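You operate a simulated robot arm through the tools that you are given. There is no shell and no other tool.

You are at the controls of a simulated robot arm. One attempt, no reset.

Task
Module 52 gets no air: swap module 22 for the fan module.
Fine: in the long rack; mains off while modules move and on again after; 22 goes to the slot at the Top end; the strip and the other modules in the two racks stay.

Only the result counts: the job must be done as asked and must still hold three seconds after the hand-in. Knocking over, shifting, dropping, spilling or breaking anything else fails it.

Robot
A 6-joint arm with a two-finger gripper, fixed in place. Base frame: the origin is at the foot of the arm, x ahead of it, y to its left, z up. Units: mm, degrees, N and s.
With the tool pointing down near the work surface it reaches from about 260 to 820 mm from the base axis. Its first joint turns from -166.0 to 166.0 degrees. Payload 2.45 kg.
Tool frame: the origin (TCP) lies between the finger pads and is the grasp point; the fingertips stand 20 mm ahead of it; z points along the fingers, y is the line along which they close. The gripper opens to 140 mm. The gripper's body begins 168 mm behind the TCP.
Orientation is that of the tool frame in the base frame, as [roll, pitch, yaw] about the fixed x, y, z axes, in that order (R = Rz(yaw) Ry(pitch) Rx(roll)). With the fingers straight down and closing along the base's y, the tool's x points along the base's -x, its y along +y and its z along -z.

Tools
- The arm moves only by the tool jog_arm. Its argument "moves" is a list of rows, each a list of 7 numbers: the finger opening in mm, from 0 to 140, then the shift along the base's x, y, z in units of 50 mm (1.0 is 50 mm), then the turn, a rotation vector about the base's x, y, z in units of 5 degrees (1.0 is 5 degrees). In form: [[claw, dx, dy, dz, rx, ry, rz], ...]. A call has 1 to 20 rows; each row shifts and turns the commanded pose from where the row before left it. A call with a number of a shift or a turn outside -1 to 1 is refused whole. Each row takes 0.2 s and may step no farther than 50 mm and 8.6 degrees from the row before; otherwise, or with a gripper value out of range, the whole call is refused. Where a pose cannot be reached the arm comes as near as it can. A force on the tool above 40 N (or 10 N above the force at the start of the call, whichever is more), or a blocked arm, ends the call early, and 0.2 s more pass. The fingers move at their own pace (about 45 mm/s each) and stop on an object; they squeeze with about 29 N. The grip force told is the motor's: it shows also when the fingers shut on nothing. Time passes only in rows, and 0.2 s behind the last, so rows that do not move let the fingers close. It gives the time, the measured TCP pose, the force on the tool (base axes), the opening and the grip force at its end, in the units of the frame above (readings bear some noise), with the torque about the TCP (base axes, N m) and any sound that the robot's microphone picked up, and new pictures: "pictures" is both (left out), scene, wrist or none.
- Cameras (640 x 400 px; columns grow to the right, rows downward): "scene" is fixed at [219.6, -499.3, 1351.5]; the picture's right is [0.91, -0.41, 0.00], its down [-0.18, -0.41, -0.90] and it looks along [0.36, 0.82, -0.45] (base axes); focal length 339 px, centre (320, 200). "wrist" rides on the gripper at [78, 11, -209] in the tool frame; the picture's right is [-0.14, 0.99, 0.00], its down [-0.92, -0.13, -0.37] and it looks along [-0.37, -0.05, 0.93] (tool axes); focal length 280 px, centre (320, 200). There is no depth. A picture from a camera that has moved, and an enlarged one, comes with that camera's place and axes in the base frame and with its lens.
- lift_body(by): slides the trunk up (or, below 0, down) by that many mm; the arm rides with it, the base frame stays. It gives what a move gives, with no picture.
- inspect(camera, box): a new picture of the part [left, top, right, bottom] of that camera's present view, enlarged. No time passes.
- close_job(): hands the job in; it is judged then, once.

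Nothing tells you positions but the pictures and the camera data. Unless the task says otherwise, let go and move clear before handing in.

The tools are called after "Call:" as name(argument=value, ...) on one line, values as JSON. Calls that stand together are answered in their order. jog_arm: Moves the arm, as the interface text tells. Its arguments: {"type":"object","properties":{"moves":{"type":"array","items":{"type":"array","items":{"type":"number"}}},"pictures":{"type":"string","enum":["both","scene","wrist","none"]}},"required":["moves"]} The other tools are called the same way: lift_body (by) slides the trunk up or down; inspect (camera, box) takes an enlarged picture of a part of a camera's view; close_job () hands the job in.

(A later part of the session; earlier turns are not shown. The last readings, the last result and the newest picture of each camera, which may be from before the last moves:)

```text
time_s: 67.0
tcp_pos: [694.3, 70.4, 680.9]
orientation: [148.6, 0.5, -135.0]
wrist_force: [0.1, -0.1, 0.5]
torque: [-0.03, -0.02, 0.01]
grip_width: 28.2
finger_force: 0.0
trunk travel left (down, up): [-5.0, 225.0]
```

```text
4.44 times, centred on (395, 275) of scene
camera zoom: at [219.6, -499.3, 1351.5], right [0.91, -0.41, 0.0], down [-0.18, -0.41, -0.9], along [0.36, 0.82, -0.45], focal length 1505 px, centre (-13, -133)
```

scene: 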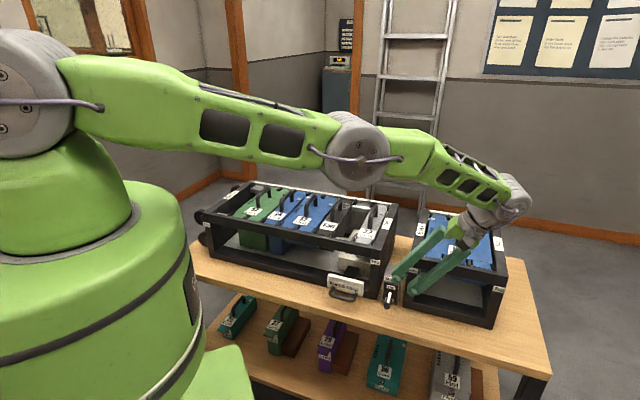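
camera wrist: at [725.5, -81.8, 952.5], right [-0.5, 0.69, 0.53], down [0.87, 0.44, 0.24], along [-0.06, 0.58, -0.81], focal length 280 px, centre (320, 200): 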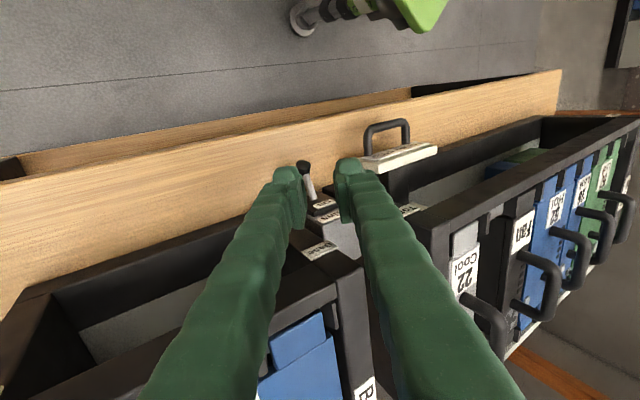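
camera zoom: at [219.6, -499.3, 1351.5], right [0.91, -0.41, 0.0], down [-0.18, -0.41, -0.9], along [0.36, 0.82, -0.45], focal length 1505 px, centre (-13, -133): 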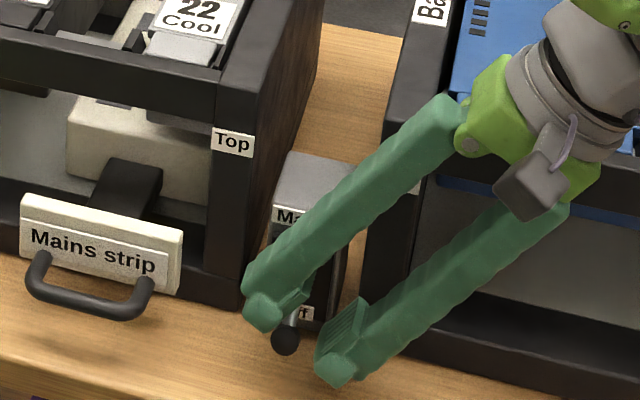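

Aligned. Advancing the remaining ~18 mm, checking force.

Call:
jog_arm(moves=[[28, -0.105, 0.115, -0.256, 0, 0, 0], [28, -0.022, 0.022, -0.05, 0, 0, 0]], pictures="none")

Call:
inspect(camera="wrist", box=[240, 120, 400, 220])

Call:
inspect(camera="scene", box=[340, 230, 450, 320])

```text
time_s: 67.6
tcp_pos: [688.2, 76.0, 664.9]
orientation: [148.6, 0.4, -135.0]
wrist_force: [-0.2, -0.5, 0.7]
torque: [0.01, 0.0, 0.02]
grip_width: 27.8
finger_force: 0.2
trunk travel left (down, up): [-5.0, 225.0]
```

```text
4.00 times, centred on (320, 170) of wrist
camera zoom: at [700.7, -47.9, 849.6], right [-0.5, 0.69, 0.52], down [0.86, 0.44, 0.25], along [-0.05, 0.57, -0.82], focal length 1122 px, centre (320, 320)
```

zoom: 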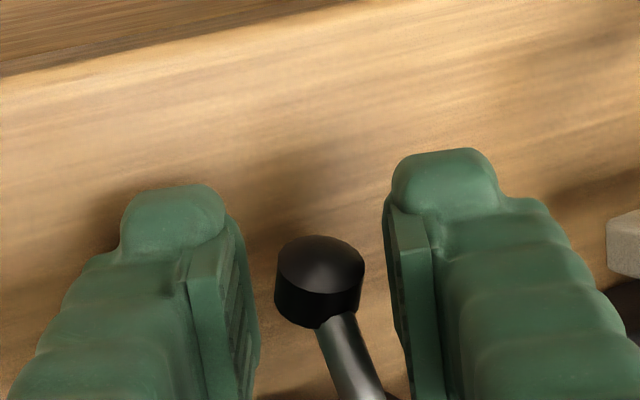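

```text
4.44 times, centred on (395, 275) of scene
camera zoom: at [219.6, -499.3, 1351.5], right [0.91, -0.41, 0.0], down [-0.18, -0.41, -0.9], along [0.36, 0.82, -0.45], focal length 1505 px, centre (-13, -133)
```

zoom: 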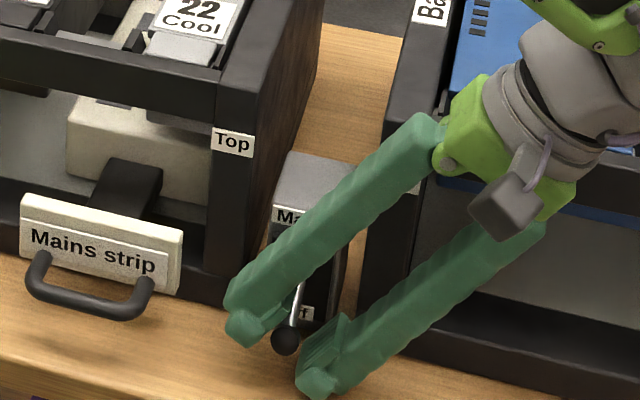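

Ball centred between the pads. Closing and beginning the slow arc lift.

Call:
jog_arm(moves=[[0, 0, 0, 0, 0, 0, 0], [0, 0, 0, 0, 0, 0, 0], [0, 0, 0, 0, 0, 0, 0], [0, -0.0113, -0.0113, 0.044, 0, 0, 0], [0, -0.0113, -0.0113, 0.044, 0, 0, 0], [0, -0.0064, -0.0064, 0.038, 0, 0, 0]], pictures="none")

Call:
inspect(camera="scene", box=[340, 230, 450, 320])

Call:
inspect(camera="wrist", box=[240, 120, 400, 220])

```text
time_s: 69.0
tcp_pos: [686.2, 74.7, 670.1]
orientation: [148.4, 0.2, -135.1]
wrist_force: [1.2, 9.0, -31.0]
torque: [-0.99, 0.65, 0.12]
grip_width: 18.2
finger_force: 43.2
trunk travel left (down, up): [-5.0, 225.0]
```

```text
4.44 times, centred on (395, 275) of scene
camera zoom: at [219.6, -499.3, 1351.5], right [0.91, -0.41, 0.0], down [-0.18, -0.41, -0.9], along [0.36, 0.82, -0.45], focal length 1505 px, centre (-13, -133)
```

zoom: 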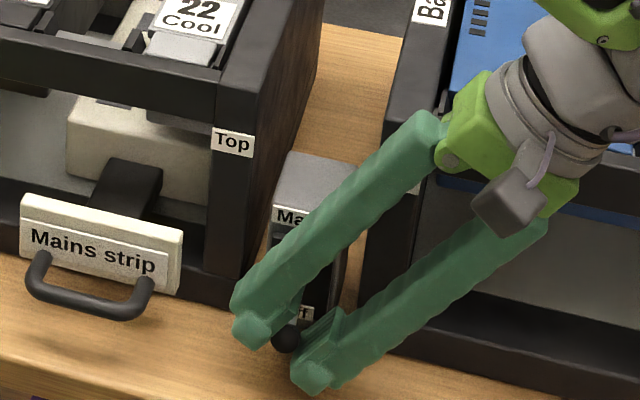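

```text
4.00 times, centred on (320, 170) of wrist
camera zoom: at [700.5, -49.6, 853.4], right [-0.5, 0.69, 0.52], down [0.86, 0.44, 0.25], along [-0.05, 0.57, -0.82], focal length 1122 px, centre (320, 320)
```

zoom: 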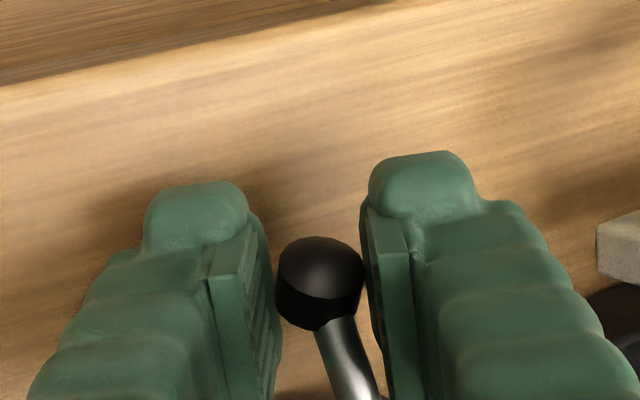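

Call:
jog_arm(moves=[[0, -0.004, -0.004, 0.04, 0, 0, 0], [0, -0.004, -0.004, 0.04, 0, 0, 0]], pictures="none")

Call:
inspect(camera="scene", box=[360, 265, 410, 305])

Call:
inspect(camera="wrist", box=[240, 120, 400, 220])

```text
time_s: 69.6
tcp_pos: [687.9, 72.4, 680.1]
orientation: [148.7, 0.6, -135.2]
wrist_force: [-1.8, -8.6, 3.9]
torque: [-0.02, -0.09, -0.22]
grip_width: 17.2
finger_force: 42.6
trunk travel left (down, up): [-5.0, 225.0]
```

```text
10.00 times, centred on (385, 285) of scene
camera zoom: at [219.6, -499.3, 1351.5], right [0.91, -0.41, 0.0], down [-0.18, -0.41, -0.9], along [0.36, 0.82, -0.45], focal length 3387 px, centre (-330, -650)
```

zoom: 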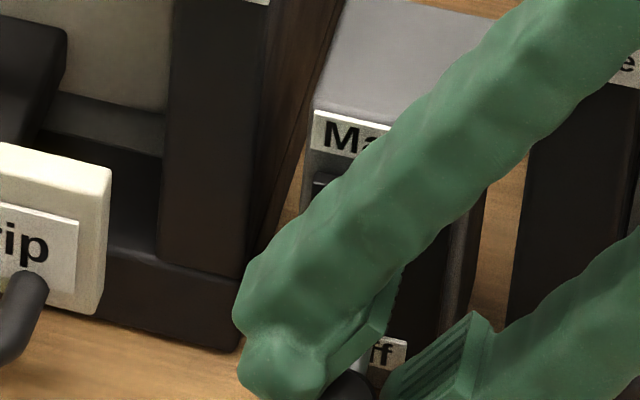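

```text
4.00 times, centred on (320, 170) of wrist
camera zoom: at [700.9, -52.9, 864.1], right [-0.5, 0.69, 0.52], down [0.86, 0.43, 0.26], along [-0.05, 0.58, -0.82], focal length 1122 px, centre (320, 320)
```

zoom: 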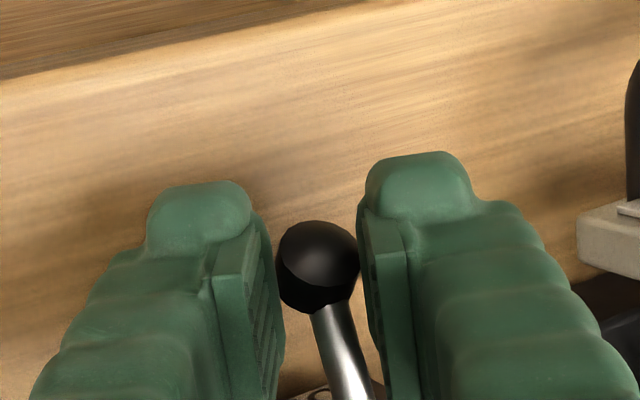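

Call:
inspect(camera="scene", box=[320, 230, 430, 320])

Call:
jog_arm(moves=[[0, 0, 0, 0, 0, 0, 0]], pictures="none")

```text
4.44 times, centred on (375, 275) of scene
camera zoom: at [219.6, -499.3, 1351.5], right [0.91, -0.41, 0.0], down [-0.18, -0.41, -0.9], along [0.36, 0.82, -0.45], focal length 1505 px, centre (76, -133)
```

zoom: 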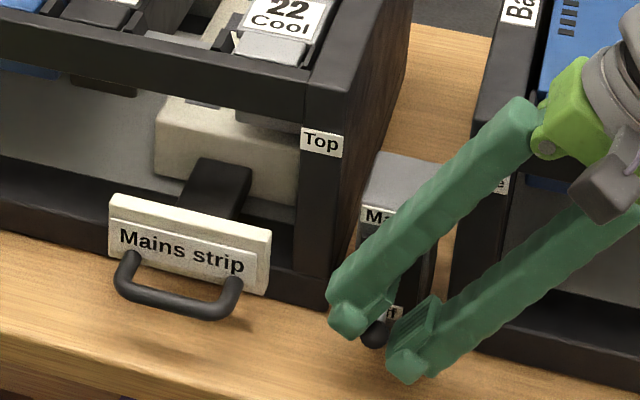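

```text
time_s: 70.0
tcp_pos: [689.8, 73.5, 680.6]
orientation: [148.8, 0.8, -135.3]
wrist_force: [4.6, -16.7, 22.5]
torque: [0.48, -0.66, -0.42]
grip_width: 14.6
finger_force: 40.6
trunk travel left (down, up): [-5.0, 225.0]
```

The ball squeezed out toward the tips again, because two moving fingers can't hold it. New plan: open the gripper fully so the finger sits at its stop, tilt to about 44°, slide the lower finger under the ball and lift it from below. First I release and back off.

Call:
jog_arm(moves=[[40, 0, 0, 0, 0, 0, 0], [40, 0, 0, 0, 0, 0, 0], [40, 0.222, -0.222, 0.512, 0, 0, 0], [40, 0.222, -0.222, 0.612, 0, 0, 0], [40, -0.24, 0.24, 0, 0.884, 0.884, 0], [40, -0.24, 0.24, 0, 0.884, 0.884, 0], [40, -0.24, 0.24, 0, 0, 0, 0]], pictures="both")

Call:
inspect(camera="scene", box=[320, 200, 480, 320])

```text
time_s: 71.6
tcp_pos: [666.9, 89.1, 732.1]
orientation: [136.0, 0.4, -135.2]
wrist_force: [0.6, 0.0, -0.2]
torque: [0.04, 0.05, 0.03]
grip_width: 40.0
finger_force: 0.0
out of reach, approached as far as the arm can: row 6
trunk travel left (down, up): [-5.0, 225.0]
camera wrist: at [706.3, -62.7, 890.4], right [-0.41, 0.6, 0.69], down [0.9, 0.4, 0.18], along [-0.17, 0.69, -0.7], focal length 280 px, centre (320, 200)
```

scene: 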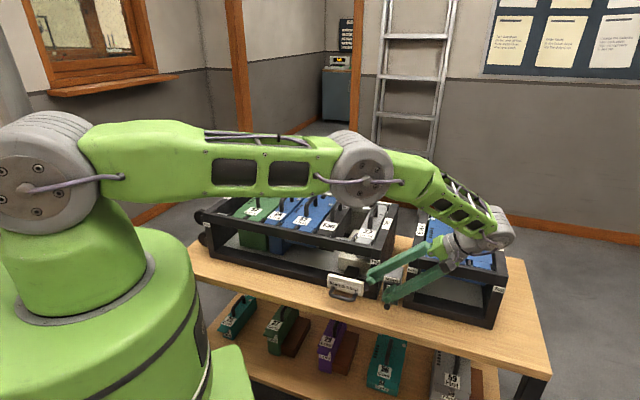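
wrist: 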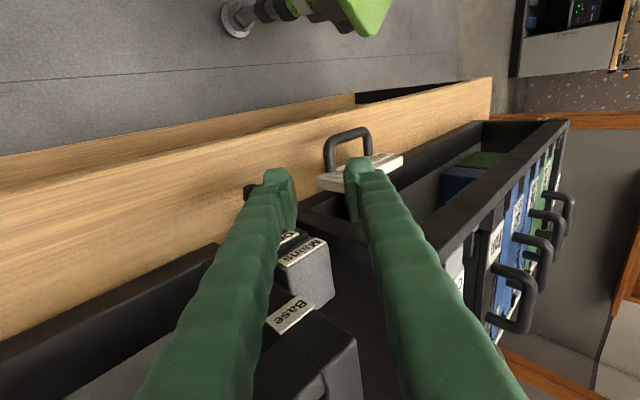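

```text
3.33 times, centred on (400, 260) of scene
camera zoom: at [219.6, -499.3, 1351.5], right [0.91, -0.41, 0.0], down [-0.18, -0.41, -0.9], along [0.36, 0.82, -0.45], focal length 1129 px, centre (53, 0)
```

zoom: 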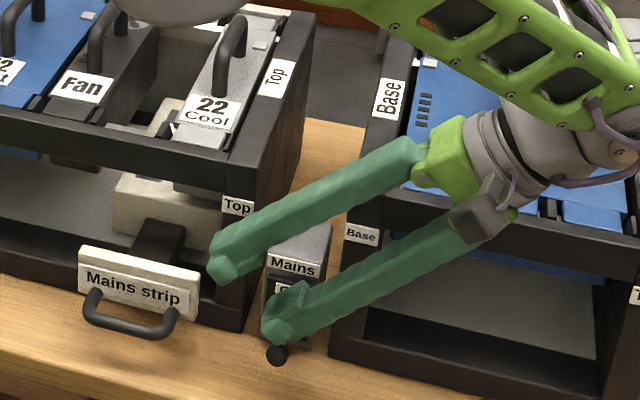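

The tilt is 44° now. I'll open the gripper fully, which keeps the lower finger beside the lever and the upper one high above the strip, and check.

Call:
jog_arm(moves=[[80, 0, 0, 0, 0, 0, 0], [120, 0, 0, 0, 0, 0, 0], [140, 0, 0, 0, 0, 0, 0], [140, 0, 0, 0, 0, 0, 0], [140, 0, 0, 0, 0, 0, 0], [140, 0, 0, 0, 0, 0, 0]], pictures="both")

Call:
inspect(camera="scene", box=[320, 200, 480, 320])

Call:
inspect(camera="wrist", box=[160, 120, 320, 220])

```text
time_s: 73.0
tcp_pos: [666.8, 89.7, 731.4]
orientation: [136.2, 0.4, -135.2]
wrist_force: [-0.3, -0.1, 0.3]
torque: [0.0, 0.0, 0.01]
grip_width: 140.0
finger_force: 0.0
trunk travel left (down, up): [-5.0, 225.0]
camera wrist: at [706.2, -62.4, 890.5], right [-0.41, 0.6, 0.69], down [0.9, 0.4, 0.18], along [-0.17, 0.69, -0.7], focal length 280 px, centre (320, 200)
```

scene: 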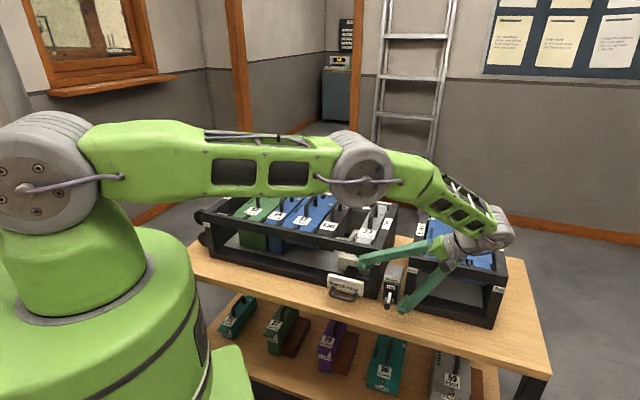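
wrist: 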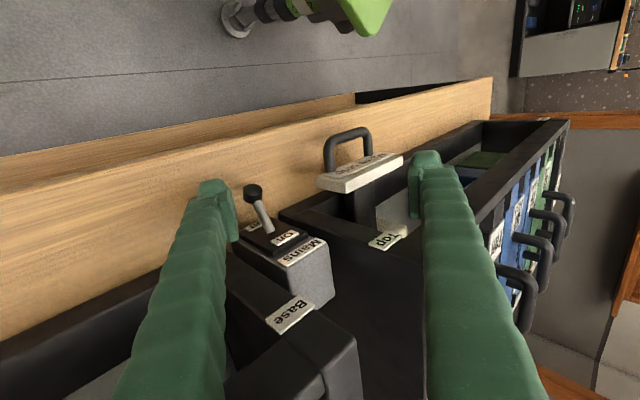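

```text
3.33 times, centred on (400, 260) of scene
camera zoom: at [219.6, -499.3, 1351.5], right [0.91, -0.41, 0.0], down [-0.18, -0.41, -0.9], along [0.36, 0.82, -0.45], focal length 1129 px, centre (53, 0)
```

zoom: 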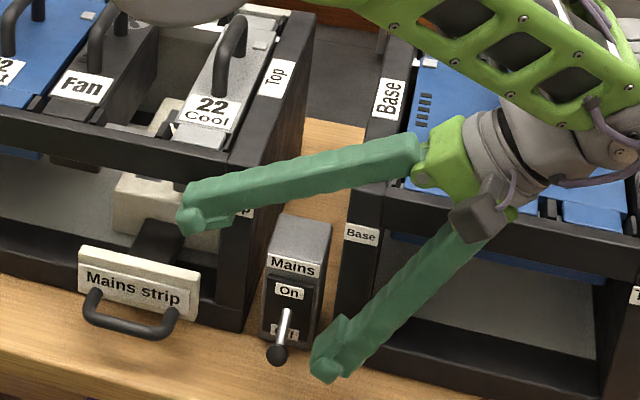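

```text
4.00 times, centred on (240, 170) of wrist
camera zoom: at [706.2, -62.4, 890.5], right [-0.41, 0.6, 0.69], down [0.9, 0.4, 0.18], along [-0.17, 0.69, -0.7], focal length 1122 px, centre (640, 320)
```

zoom: 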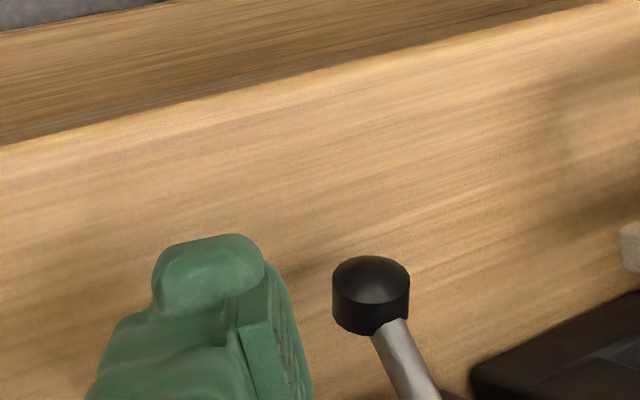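

At full opening the pads stay parallel but the tips retract. I'll shift to place the lower pad just under the ball's line, advance partway and check.

Call:
jog_arm(moves=[[140, 0.174, 0.01, -0.11, 0, 0, 0], [140, -0.196, 0.196, -0.288, 0, 0, 0]], pictures="none")

Call:
inspect(camera="wrist", box=[160, 120, 320, 220])

Call:
inspect(camera="scene", box=[330, 220, 450, 320])

```text
time_s: 73.6
tcp_pos: [667.9, 100.7, 713.1]
orientation: [136.1, 0.4, -135.2]
wrist_force: [-0.7, 0.0, 0.0]
torque: [0.02, 0.01, 0.0]
grip_width: 139.9
finger_force: 0.1
trunk travel left (down, up): [-5.0, 225.0]
```

```text
4.00 times, centred on (240, 170) of wrist
camera zoom: at [705.9, -51.2, 871.9], right [-0.41, 0.6, 0.69], down [0.9, 0.4, 0.18], along [-0.17, 0.69, -0.7], focal length 1122 px, centre (640, 320)
```

zoom: 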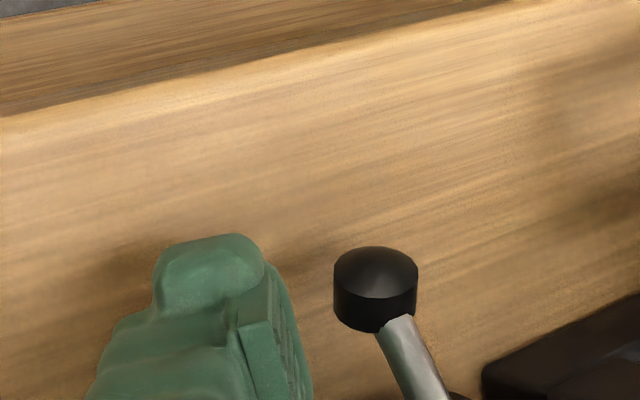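

```text
4.00 times, centred on (390, 270) of scene
camera zoom: at [219.6, -499.3, 1351.5], right [0.91, -0.41, 0.0], down [-0.18, -0.41, -0.9], along [0.36, 0.82, -0.45], focal length 1355 px, centre (40, -80)
```

zoom: 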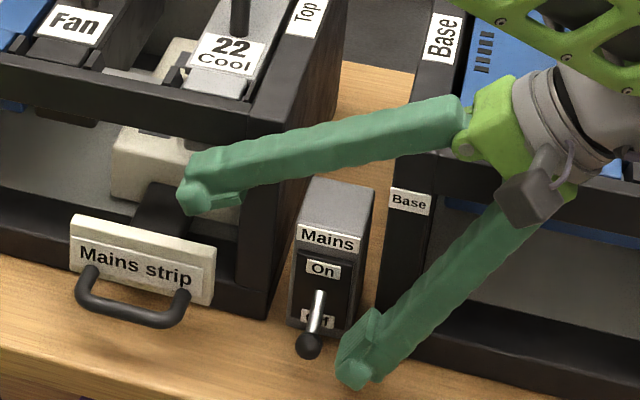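

The pad line passes about 2–4 mm beneath the ball. I'll advance under the ball in small steps with force checks.

Call:
jog_arm(moves=[[140, -0.088, 0.088, -0.13, 0, 0, 0], [140, -0.088, 0.088, -0.13, 0, 0, 0]], pictures="none")

Call:
inspect(camera="wrist", box=[160, 120, 320, 220])

Call:
inspect(camera="scene", box=[350, 250, 430, 310])

```text
time_s: 74.2
tcp_pos: [658.0, 108.4, 699.5]
orientation: [136.1, 0.3, -135.2]
wrist_force: [-0.1, 0.6, 0.1]
torque: [-0.01, 0.01, -0.01]
grip_width: 140.0
finger_force: 0.0
trunk travel left (down, up): [-5.0, 225.0]
```

```text
4.00 times, centred on (240, 170) of wrist
camera zoom: at [697.5, -43.4, 858.1], right [-0.41, 0.6, 0.69], down [0.9, 0.4, 0.18], along [-0.17, 0.69, -0.7], focal length 1122 px, centre (640, 320)
```

zoom: 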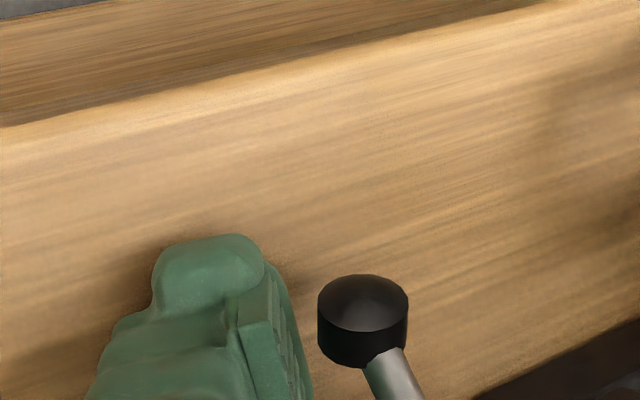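

```text
6.67 times, centred on (390, 280) of scene
camera zoom: at [219.6, -499.3, 1351.5], right [0.91, -0.41, 0.0], down [-0.18, -0.41, -0.9], along [0.36, 0.82, -0.45], focal length 2258 px, centre (-147, -333)
```

zoom: 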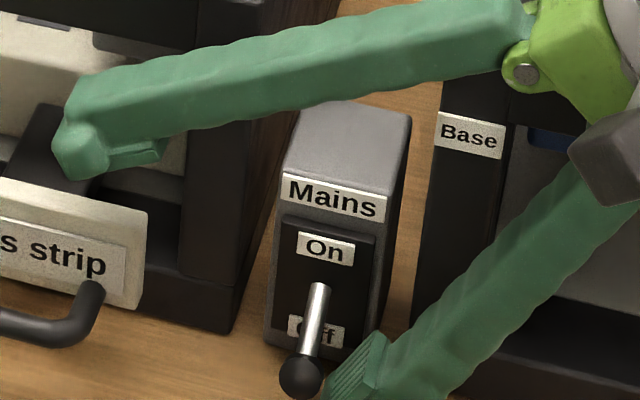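

Call:
jog_arm(moves=[[140, -0.054, 0.054, -0.079, 0, 0, 0], [140, -0.054, 0.054, -0.079, 0, 0, 0]], pictures="none")

Call:
inspect(camera="wrist", box=[160, 120, 320, 220])

Call:
inspect(camera="scene", box=[350, 260, 430, 320])

```text
time_s: 74.8
tcp_pos: [654.1, 112.5, 695.7]
orientation: [136.3, 0.6, -135.3]
wrist_force: [6.5, -18.4, 25.2]
torque: [-2.25, -1.34, -0.44]
grip_width: 140.3
finger_force: 0.0
trunk travel left (down, up): [-5.0, 225.0]
```

```text
4.00 times, centred on (240, 170) of wrist
camera zoom: at [692.6, -40.4, 854.4], right [-0.41, 0.6, 0.69], down [0.9, 0.4, 0.19], along [-0.16, 0.69, -0.7], focal length 1122 px, centre (640, 320)
```

zoom: 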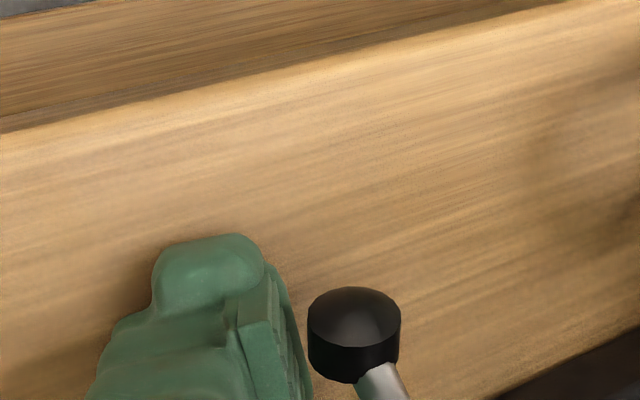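

```text
6.67 times, centred on (390, 290) of scene
camera zoom: at [219.6, -499.3, 1351.5], right [0.91, -0.41, 0.0], down [-0.18, -0.41, -0.9], along [0.36, 0.82, -0.45], focal length 2258 px, centre (-147, -400)
```

zoom: 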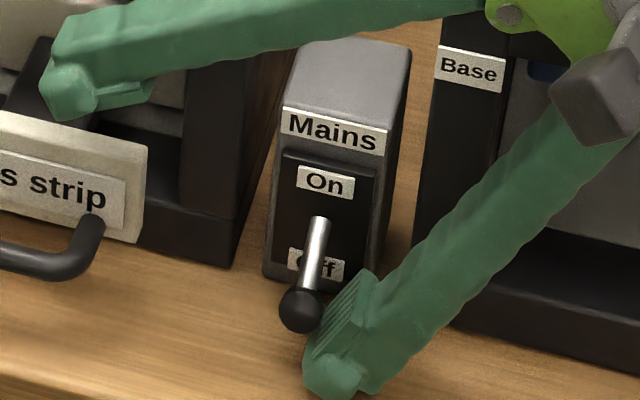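

The fingertip is touching the table while the ball sits right at the pad's tip. I'll reduce the tilt by 5° to gain table clearance and slide a few millimetres further under the ball.

Call:
jog_arm(moves=[[140, 0, 0, 0.03, -0.3535, -0.3535, 0], [140, 0, 0, -0.03, -0.3535, -0.3535, 0]], pictures="none")

Call:
inspect(camera="scene", box=[350, 260, 430, 320])

Call:
inspect(camera="wrist", box=[160, 120, 320, 220])

```text
time_s: 75.4
tcp_pos: [649.9, 114.9, 691.5]
orientation: [140.9, 0.3, -135.2]
wrist_force: [-0.7, 2.6, 2.6]
torque: [0.06, -0.04, 0.05]
grip_width: 138.6
finger_force: 0.0
trunk travel left (down, up): [-5.0, 225.0]
```

```text
6.67 times, centred on (390, 290) of scene
camera zoom: at [219.6, -499.3, 1351.5], right [0.91, -0.41, 0.0], down [-0.18, -0.41, -0.9], along [0.36, 0.82, -0.45], focal length 2258 px, centre (-147, -400)
```

zoom: 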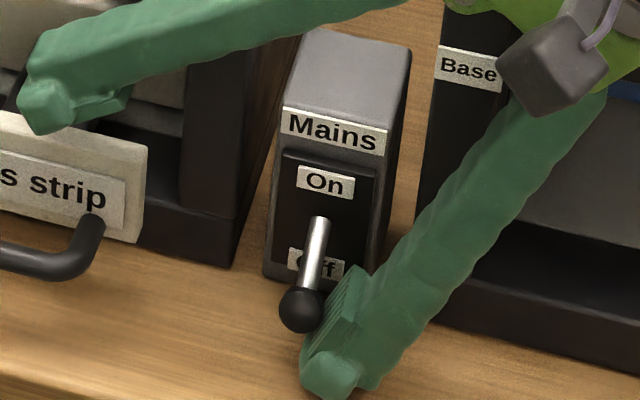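

```text
4.00 times, centred on (240, 170) of wrist
camera zoom: at [680.9, -27.1, 860.4], right [-0.45, 0.64, 0.63], down [0.89, 0.41, 0.21], along [-0.12, 0.65, -0.75], focal length 1122 px, centre (640, 320)
```

zoom: 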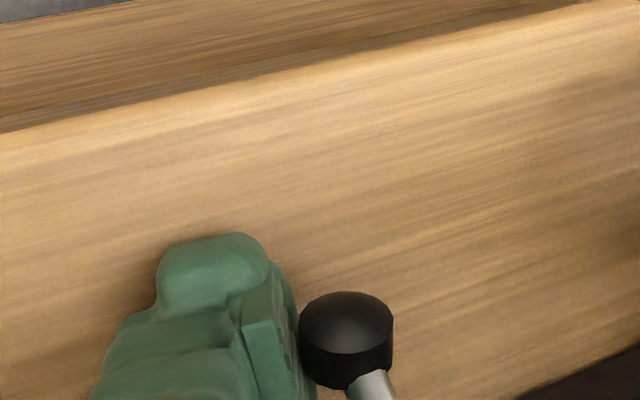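

The lower pad is now under the ball's side, with tip beyond it and clear of the table. I'll lift vertically in small steps.

Call:
jog_arm(moves=[[140, 0, 0, 0.05, 0, 0, 0], [140, -0.006, -0.006, 0.05, 0, 0, 0], [140, -0.006, -0.006, 0.05, 0, 0, 0]], pictures="none")

Call:
inspect(camera="scene", box=[350, 260, 430, 320])

Call:
inspect(camera="wrist", box=[160, 120, 320, 220])

```text
time_s: 76.2
tcp_pos: [651.1, 113.7, 699.7]
orientation: [141.2, 0.3, -135.2]
wrist_force: [0.6, -1.3, -2.5]
torque: [-0.02, 0.03, -0.07]
grip_width: 140.3
finger_force: 0.1
trunk travel left (down, up): [-5.0, 225.0]
```

```text
6.67 times, centred on (390, 290) of scene
camera zoom: at [219.6, -499.3, 1351.5], right [0.91, -0.41, 0.0], down [-0.18, -0.41, -0.9], along [0.36, 0.82, -0.45], focal length 2258 px, centre (-147, -400)
```

zoom: 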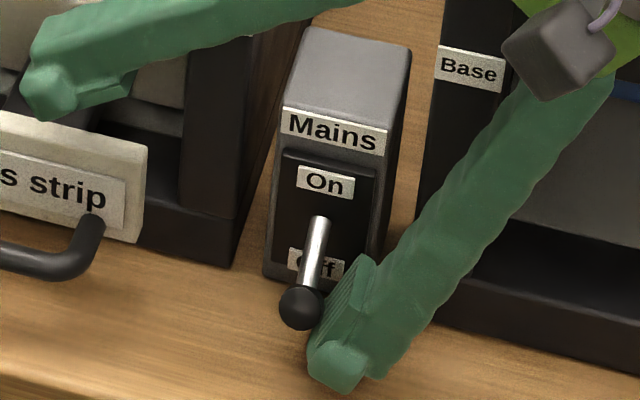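

```text
4.00 times, centred on (240, 170) of wrist
camera zoom: at [681.0, -28.8, 868.6], right [-0.45, 0.64, 0.62], down [0.89, 0.41, 0.21], along [-0.12, 0.65, -0.75], focal length 1122 px, centre (640, 320)
```

zoom: 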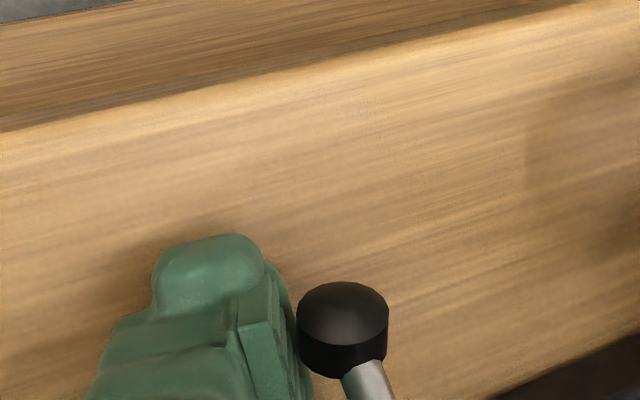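

Call:
jog_arm(moves=[[140, 0.02, -0.02, -0.08, 0, 0, 0], [140, -0.008, 0.032, -0.08, 0, 0, 0], [140, -0.06, 0.06, 0, 0, 0, 0]], pictures="none")

Call:
inspect(camera="scene", box=[350, 260, 430, 320])

Call:
inspect(camera="wrist", box=[160, 120, 320, 220])

```text
time_s: 77.0
tcp_pos: [649.6, 117.1, 690.3]
orientation: [141.1, 0.4, -135.2]
wrist_force: [3.3, -4.0, 0.2]
torque: [-0.13, -0.14, 0.02]
grip_width: 140.3
finger_force: 0.1
trunk travel left (down, up): [-5.0, 225.0]
```

```text
6.67 times, centred on (390, 290) of scene
camera zoom: at [219.6, -499.3, 1351.5], right [0.91, -0.41, 0.0], down [-0.18, -0.41, -0.9], along [0.36, 0.82, -0.45], focal length 2258 px, centre (-147, -400)
```

zoom: 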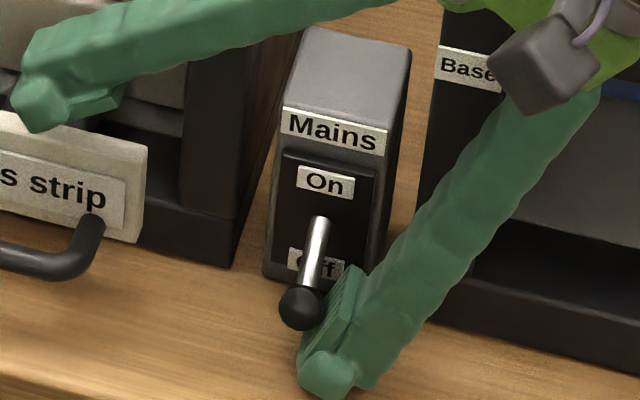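

```text
4.00 times, centred on (240, 170) of wrist
camera zoom: at [678.5, -25.6, 860.8], right [-0.45, 0.64, 0.62], down [0.89, 0.41, 0.21], along [-0.12, 0.65, -0.75], focal length 1122 px, centre (640, 320)
```

zoom: 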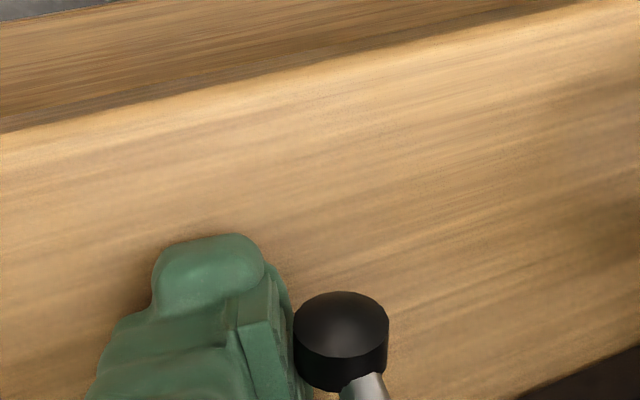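

Light side contact now, with the tip about 6 mm beyond the ball. Lifting.

Call:
jog_arm(moves=[[140, -0.004, -0.004, 0.05, 0, 0, 0], [140, -0.006, -0.006, 0.05, 0, 0, 0]], pictures="none")

Call:
inspect(camera="scene", box=[350, 260, 430, 320])

```text
time_s: 77.6
tcp_pos: [649.0, 114.7, 695.7]
orientation: [141.1, 0.4, -135.2]
wrist_force: [7.9, -9.3, -5.9]
torque: [-0.27, 0.06, -0.04]
grip_width: 140.3
finger_force: 0.1
trunk travel left (down, up): [-5.0, 225.0]
```

```text
6.67 times, centred on (390, 290) of scene
camera zoom: at [219.6, -499.3, 1351.5], right [0.91, -0.41, 0.0], down [-0.18, -0.41, -0.9], along [0.36, 0.82, -0.45], focal length 2258 px, centre (-147, -400)
```

zoom: 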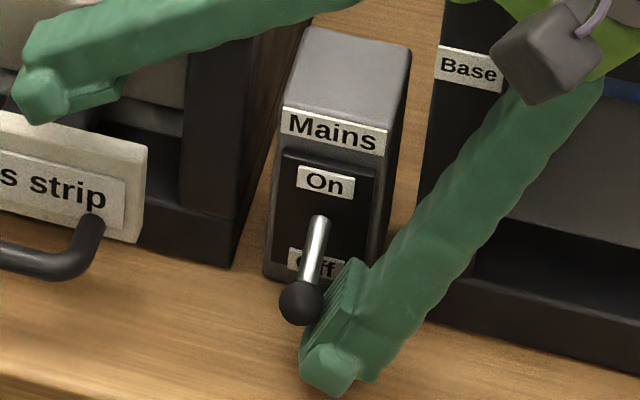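

Call:
jog_arm(moves=[[140, -0.006, -0.006, 0.05, 0, 0, 0], [140, -0.004, -0.004, 0.05, 0, 0, 0]], pictures="none")

Call:
inspect(camera="scene", box=[350, 260, 430, 320])

Call:
inspect(camera="wrist", box=[160, 120, 320, 220])

```text
time_s: 78.2
tcp_pos: [647.7, 114.2, 701.0]
orientation: [141.1, 0.5, -135.3]
wrist_force: [12.8, -16.1, -8.6]
torque: [-0.37, 0.06, 0.07]
grip_width: 140.3
finger_force: 0.4
trunk travel left (down, up): [-5.0, 225.0]
```

```text
6.67 times, centred on (390, 290) of scene
camera zoom: at [219.6, -499.3, 1351.5], right [0.91, -0.41, 0.0], down [-0.18, -0.41, -0.9], along [0.36, 0.82, -0.45], focal length 2258 px, centre (-147, -400)
```

zoom: 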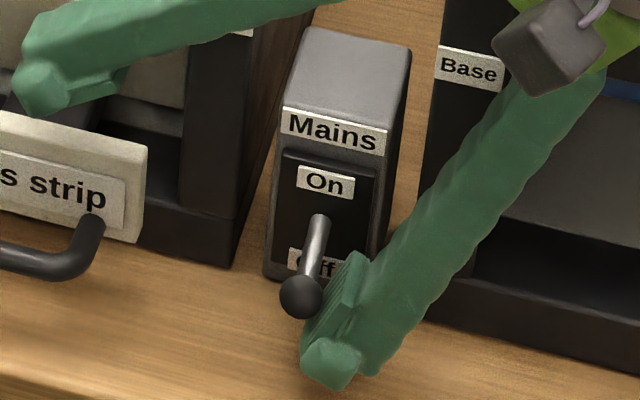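

```text
4.00 times, centred on (240, 170) of wrist
camera zoom: at [677.4, -27.7, 870.8], right [-0.45, 0.64, 0.62], down [0.89, 0.41, 0.21], along [-0.12, 0.65, -0.75], focal length 1122 px, centre (640, 320)
```

zoom: 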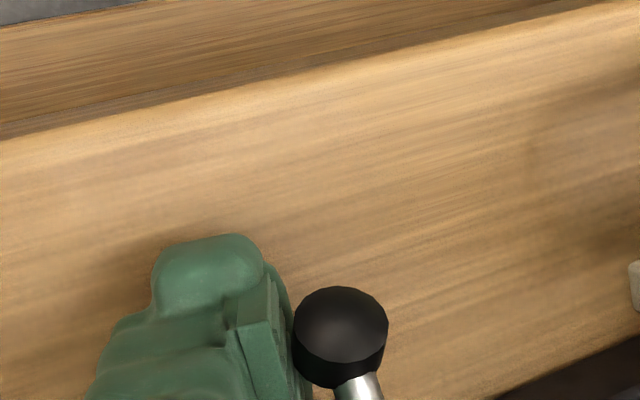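

The ball is rising with the pad. I'll continue lifting, easing the sideways load slightly.

Call:
jog_arm(moves=[[140, 0.004, -0.01, 0.05, 0, 0, 0], [140, 0.004, -0.01, 0.05, 0, 0, 0]], pictures="none")

Call:
inspect(camera="scene", box=[350, 260, 430, 320])

Call:
inspect(camera="wrist", box=[160, 120, 320, 220])

```text
time_s: 78.8
tcp_pos: [648.3, 114.1, 707.2]
orientation: [141.0, 0.4, -135.2]
wrist_force: [11.8, -14.5, -6.6]
torque: [-0.42, -0.01, 0.0]
grip_width: 140.3
finger_force: 0.1
trunk travel left (down, up): [-5.0, 225.0]
```

```text
6.67 times, centred on (390, 290) of scene
camera zoom: at [219.6, -499.3, 1351.5], right [0.91, -0.41, 0.0], down [-0.18, -0.41, -0.9], along [0.36, 0.82, -0.45], focal length 2258 px, centre (-147, -400)
```

zoom: 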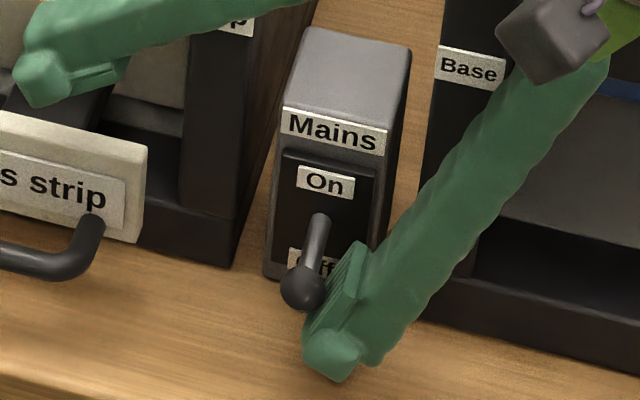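

```text
4.00 times, centred on (240, 170) of wrist
camera zoom: at [677.9, -27.9, 875.8], right [-0.45, 0.64, 0.62], down [0.89, 0.41, 0.21], along [-0.12, 0.65, -0.75], focal length 1122 px, centre (640, 320)
```

zoom: 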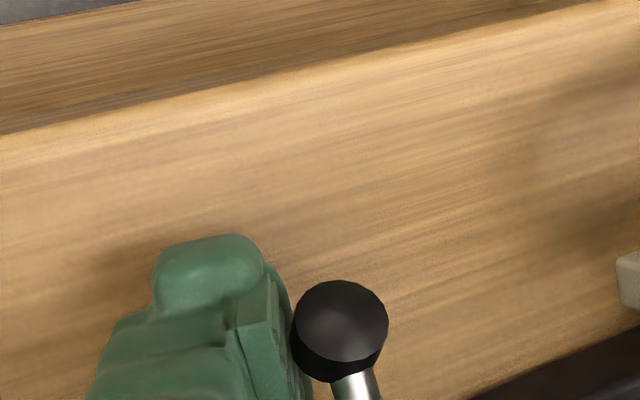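

It's rising nicely with small vertical force. Continuing.

Call:
jog_arm(moves=[[140, 0.005, -0.007, 0.05, 0, 0, 0], [140, 0.005, -0.005, 0.05, 0, 0, 0], [140, 0.004, -0.003, 0.05, 0, 0, 0]], pictures="none")

Call:
inspect(camera="scene", box=[330, 250, 430, 320])

Call:
inspect(camera="wrist", box=[160, 120, 320, 220])

```text
time_s: 79.6
tcp_pos: [649.0, 114.2, 713.2]
orientation: [140.9, 0.4, -135.0]
wrist_force: [10.1, -11.1, -4.8]
torque: [-0.28, -0.01, 0.13]
grip_width: 140.0
finger_force: 0.6
trunk travel left (down, up): [-5.0, 225.0]
```

```text
5.71 times, centred on (380, 285) of scene
camera zoom: at [219.6, -499.3, 1351.5], right [0.91, -0.41, 0.0], down [-0.18, -0.41, -0.9], along [0.36, 0.82, -0.45], focal length 1935 px, centre (-23, -286)
```

zoom: 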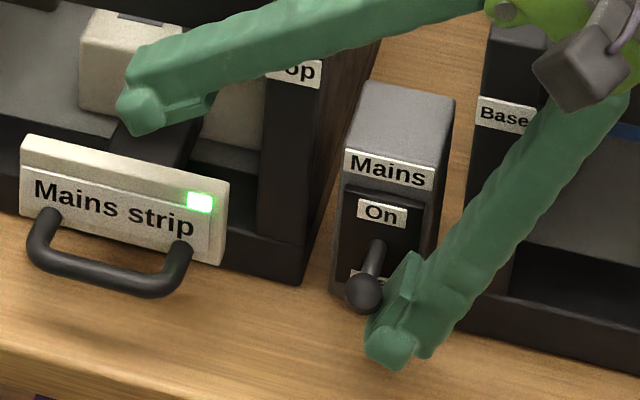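

```text
4.00 times, centred on (240, 170) of wrist
camera zoom: at [678.9, -27.9, 883.5], right [-0.45, 0.64, 0.62], down [0.89, 0.41, 0.21], along [-0.12, 0.65, -0.75], focal length 1122 px, centre (640, 320)
```

zoom: 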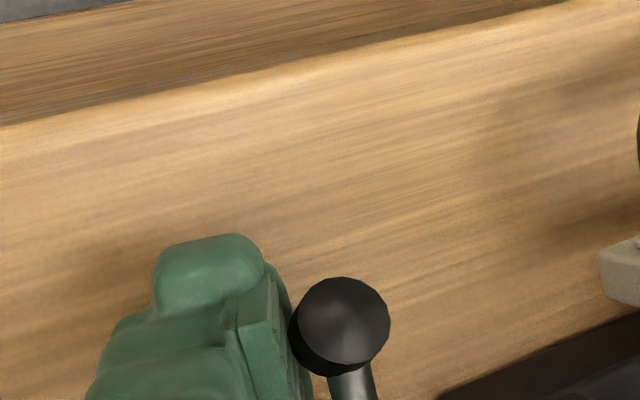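

The strip's LED is green — mains is on. I'll keep raising the lever fully to its On stop so it stays there.

Call:
jog_arm(moves=[[140, 0.006, -0.002, 0.06, 0, 0, 0], [140, 0.006, 0, 0.06, 0, 0, 0], [140, 0.006, 0.002, 0.06, 0, 0, 0]], pictures="none")

Call:
inspect(camera="scene", box=[330, 250, 430, 320])

Call:
inspect(camera="wrist", box=[160, 120, 320, 220])

```text
time_s: 80.4
tcp_pos: [650.0, 112.9, 722.4]
orientation: [141.0, 0.3, -135.1]
wrist_force: [7.5, -8.5, -4.2]
torque: [-0.25, -0.03, 0.07]
grip_width: 140.1
finger_force: 0.2
trunk travel left (down, up): [-5.0, 225.0]
```

```text
5.71 times, centred on (380, 285) of scene
camera zoom: at [219.6, -499.3, 1351.5], right [0.91, -0.41, 0.0], down [-0.18, -0.41, -0.9], along [0.36, 0.82, -0.45], focal length 1935 px, centre (-23, -286)
```

zoom: 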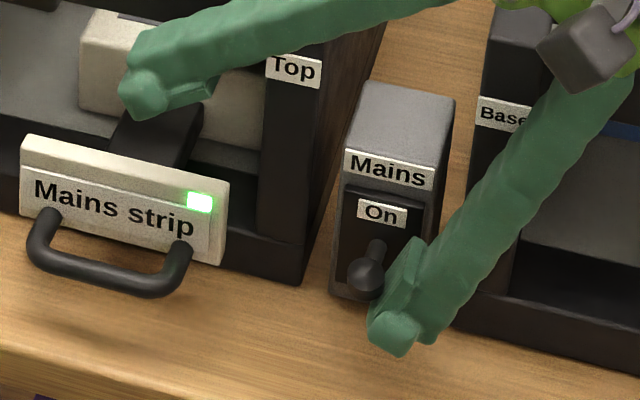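

```text
4.00 times, centred on (240, 170) of wrist
camera zoom: at [679.6, -27.9, 892.5], right [-0.45, 0.64, 0.62], down [0.89, 0.41, 0.21], along [-0.12, 0.65, -0.75], focal length 1122 px, centre (640, 320)
```

zoom: 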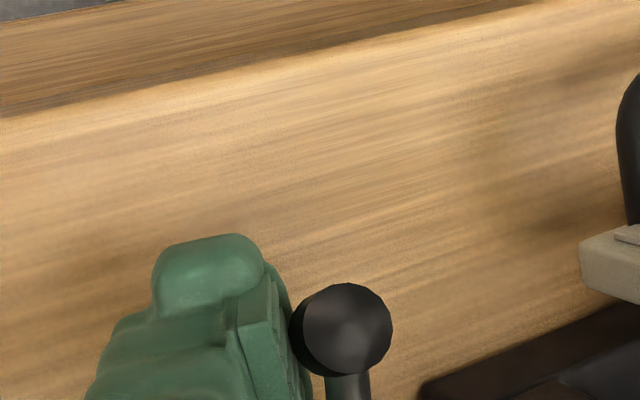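

Call:
jog_arm(moves=[[140, 0.006, 0.002, 0.06, 0, 0, 0], [140, 0.006, 0.002, 0.06, 0, 0, 0], [140, 0.006, 0.003, 0.06, 0, 0, 0]], pictures="none")

Call:
inspect(camera="scene", box=[330, 250, 430, 320])

Call:
inspect(camera="wrist", box=[160, 120, 320, 220])

```text
time_s: 81.2
tcp_pos: [650.9, 114.3, 730.9]
orientation: [141.0, 0.3, -135.2]
wrist_force: [9.1, -7.7, -10.4]
torque: [0.1, 0.05, 0.05]
grip_width: 140.1
finger_force: 0.3
trunk travel left (down, up): [-5.0, 225.0]
```

```text
5.71 times, centred on (380, 285) of scene
camera zoom: at [219.6, -499.3, 1351.5], right [0.91, -0.41, 0.0], down [-0.18, -0.41, -0.9], along [0.36, 0.82, -0.45], focal length 1935 px, centre (-23, -286)
```

zoom: 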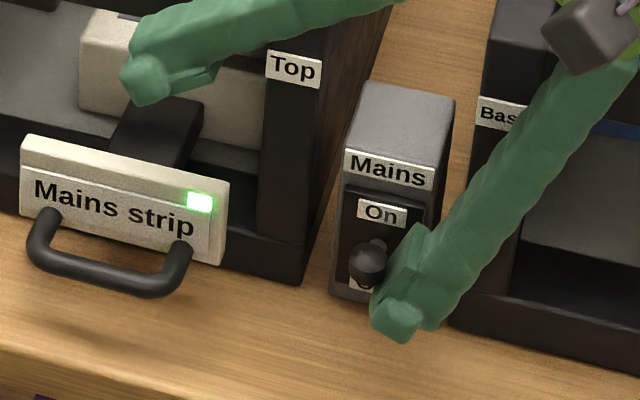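

```text
4.00 times, centred on (240, 170) of wrist
camera zoom: at [680.4, -27.6, 900.8], right [-0.45, 0.64, 0.62], down [0.89, 0.41, 0.21], along [-0.12, 0.65, -0.75], focal length 1122 px, centre (640, 320)
```

zoom: 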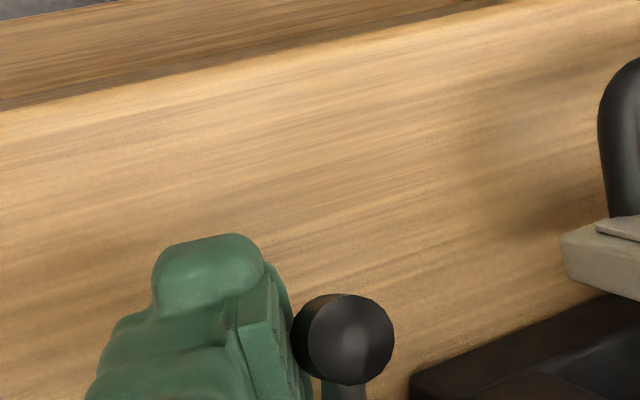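

Call:
jog_arm(moves=[[140, 0.003, 0.003, 0.05, 0, 0, 0]], pictures="none")

Call:
inspect(camera="scene", box=[330, 250, 430, 320])

```text
time_s: 81.6
tcp_pos: [651.3, 113.5, 733.0]
orientation: [141.0, 0.2, -135.1]
wrist_force: [12.1, -13.4, -17.9]
torque: [0.14, 0.08, -0.08]
grip_width: 140.2
finger_force: 0.4
trunk travel left (down, up): [-5.0, 225.0]
```

```text
5.71 times, centred on (380, 285) of scene
camera zoom: at [219.6, -499.3, 1351.5], right [0.91, -0.41, 0.0], down [-0.18, -0.41, -0.9], along [0.36, 0.82, -0.45], focal length 1935 px, centre (-23, -286)
```

zoom: 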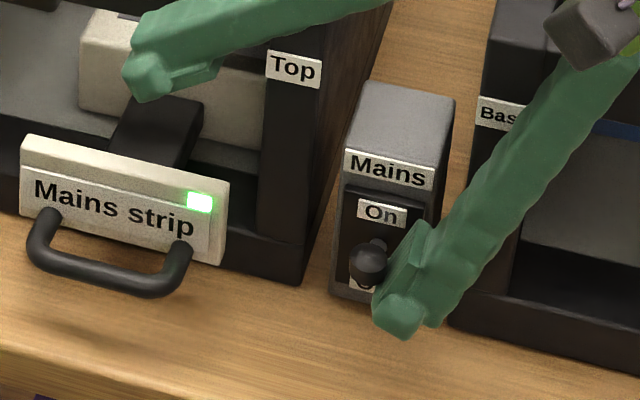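

The lever is at its On stop and the LED is green. I'll move the pad away from the ball and retreat along the tool axis, then bring the tool forward and upright.

Call:
jog_arm(moves=[[140, 0.11, -0.11, -0.126, 0, 0, 0], [140, 0.2, -0.2, 0.36, 0, 0, 0], [140, 0.2, -0.2, 0.4, 0, 0, 0]], pictures="none")

Call:
inspect(camera="scene", box=[330, 210, 450, 310])

Call:
inspect(camera="wrist", box=[160, 120, 360, 245])

```text
time_s: 82.4
tcp_pos: [673.7, 89.8, 767.6]
orientation: [141.0, 0.4, -135.0]
wrist_force: [-0.4, 0.0, -0.2]
torque: [0.0, -0.01, -0.03]
grip_width: 139.9
finger_force: 0.0
trunk travel left (down, up): [-5.0, 225.0]
```

```text
4.00 times, centred on (390, 260) of scene
camera zoom: at [219.6, -499.3, 1351.5], right [0.91, -0.41, 0.0], down [-0.18, -0.41, -0.9], along [0.36, 0.82, -0.45], focal length 1355 px, centre (40, -40)
```

zoom: 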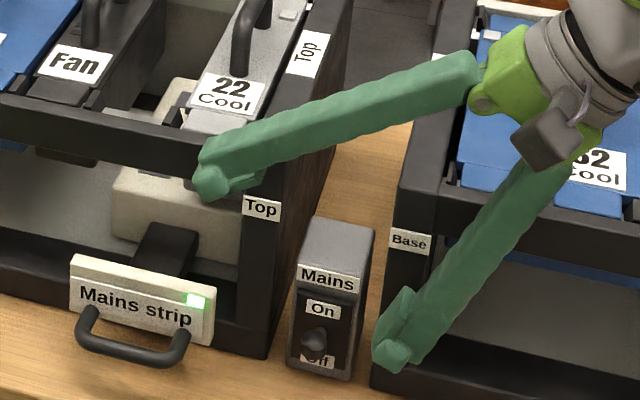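

```text
3.20 times, centred on (260, 182) of wrist
camera zoom: at [704.9, -52.2, 937.0], right [-0.45, 0.64, 0.62], down [0.89, 0.41, 0.21], along [-0.12, 0.65, -0.75], focal length 897 px, centre (512, 256)
```

zoom: 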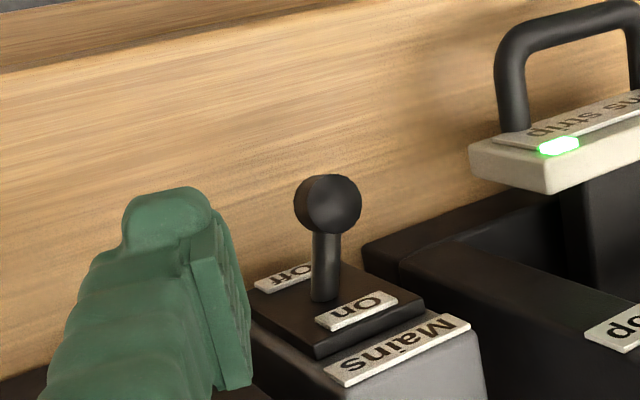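

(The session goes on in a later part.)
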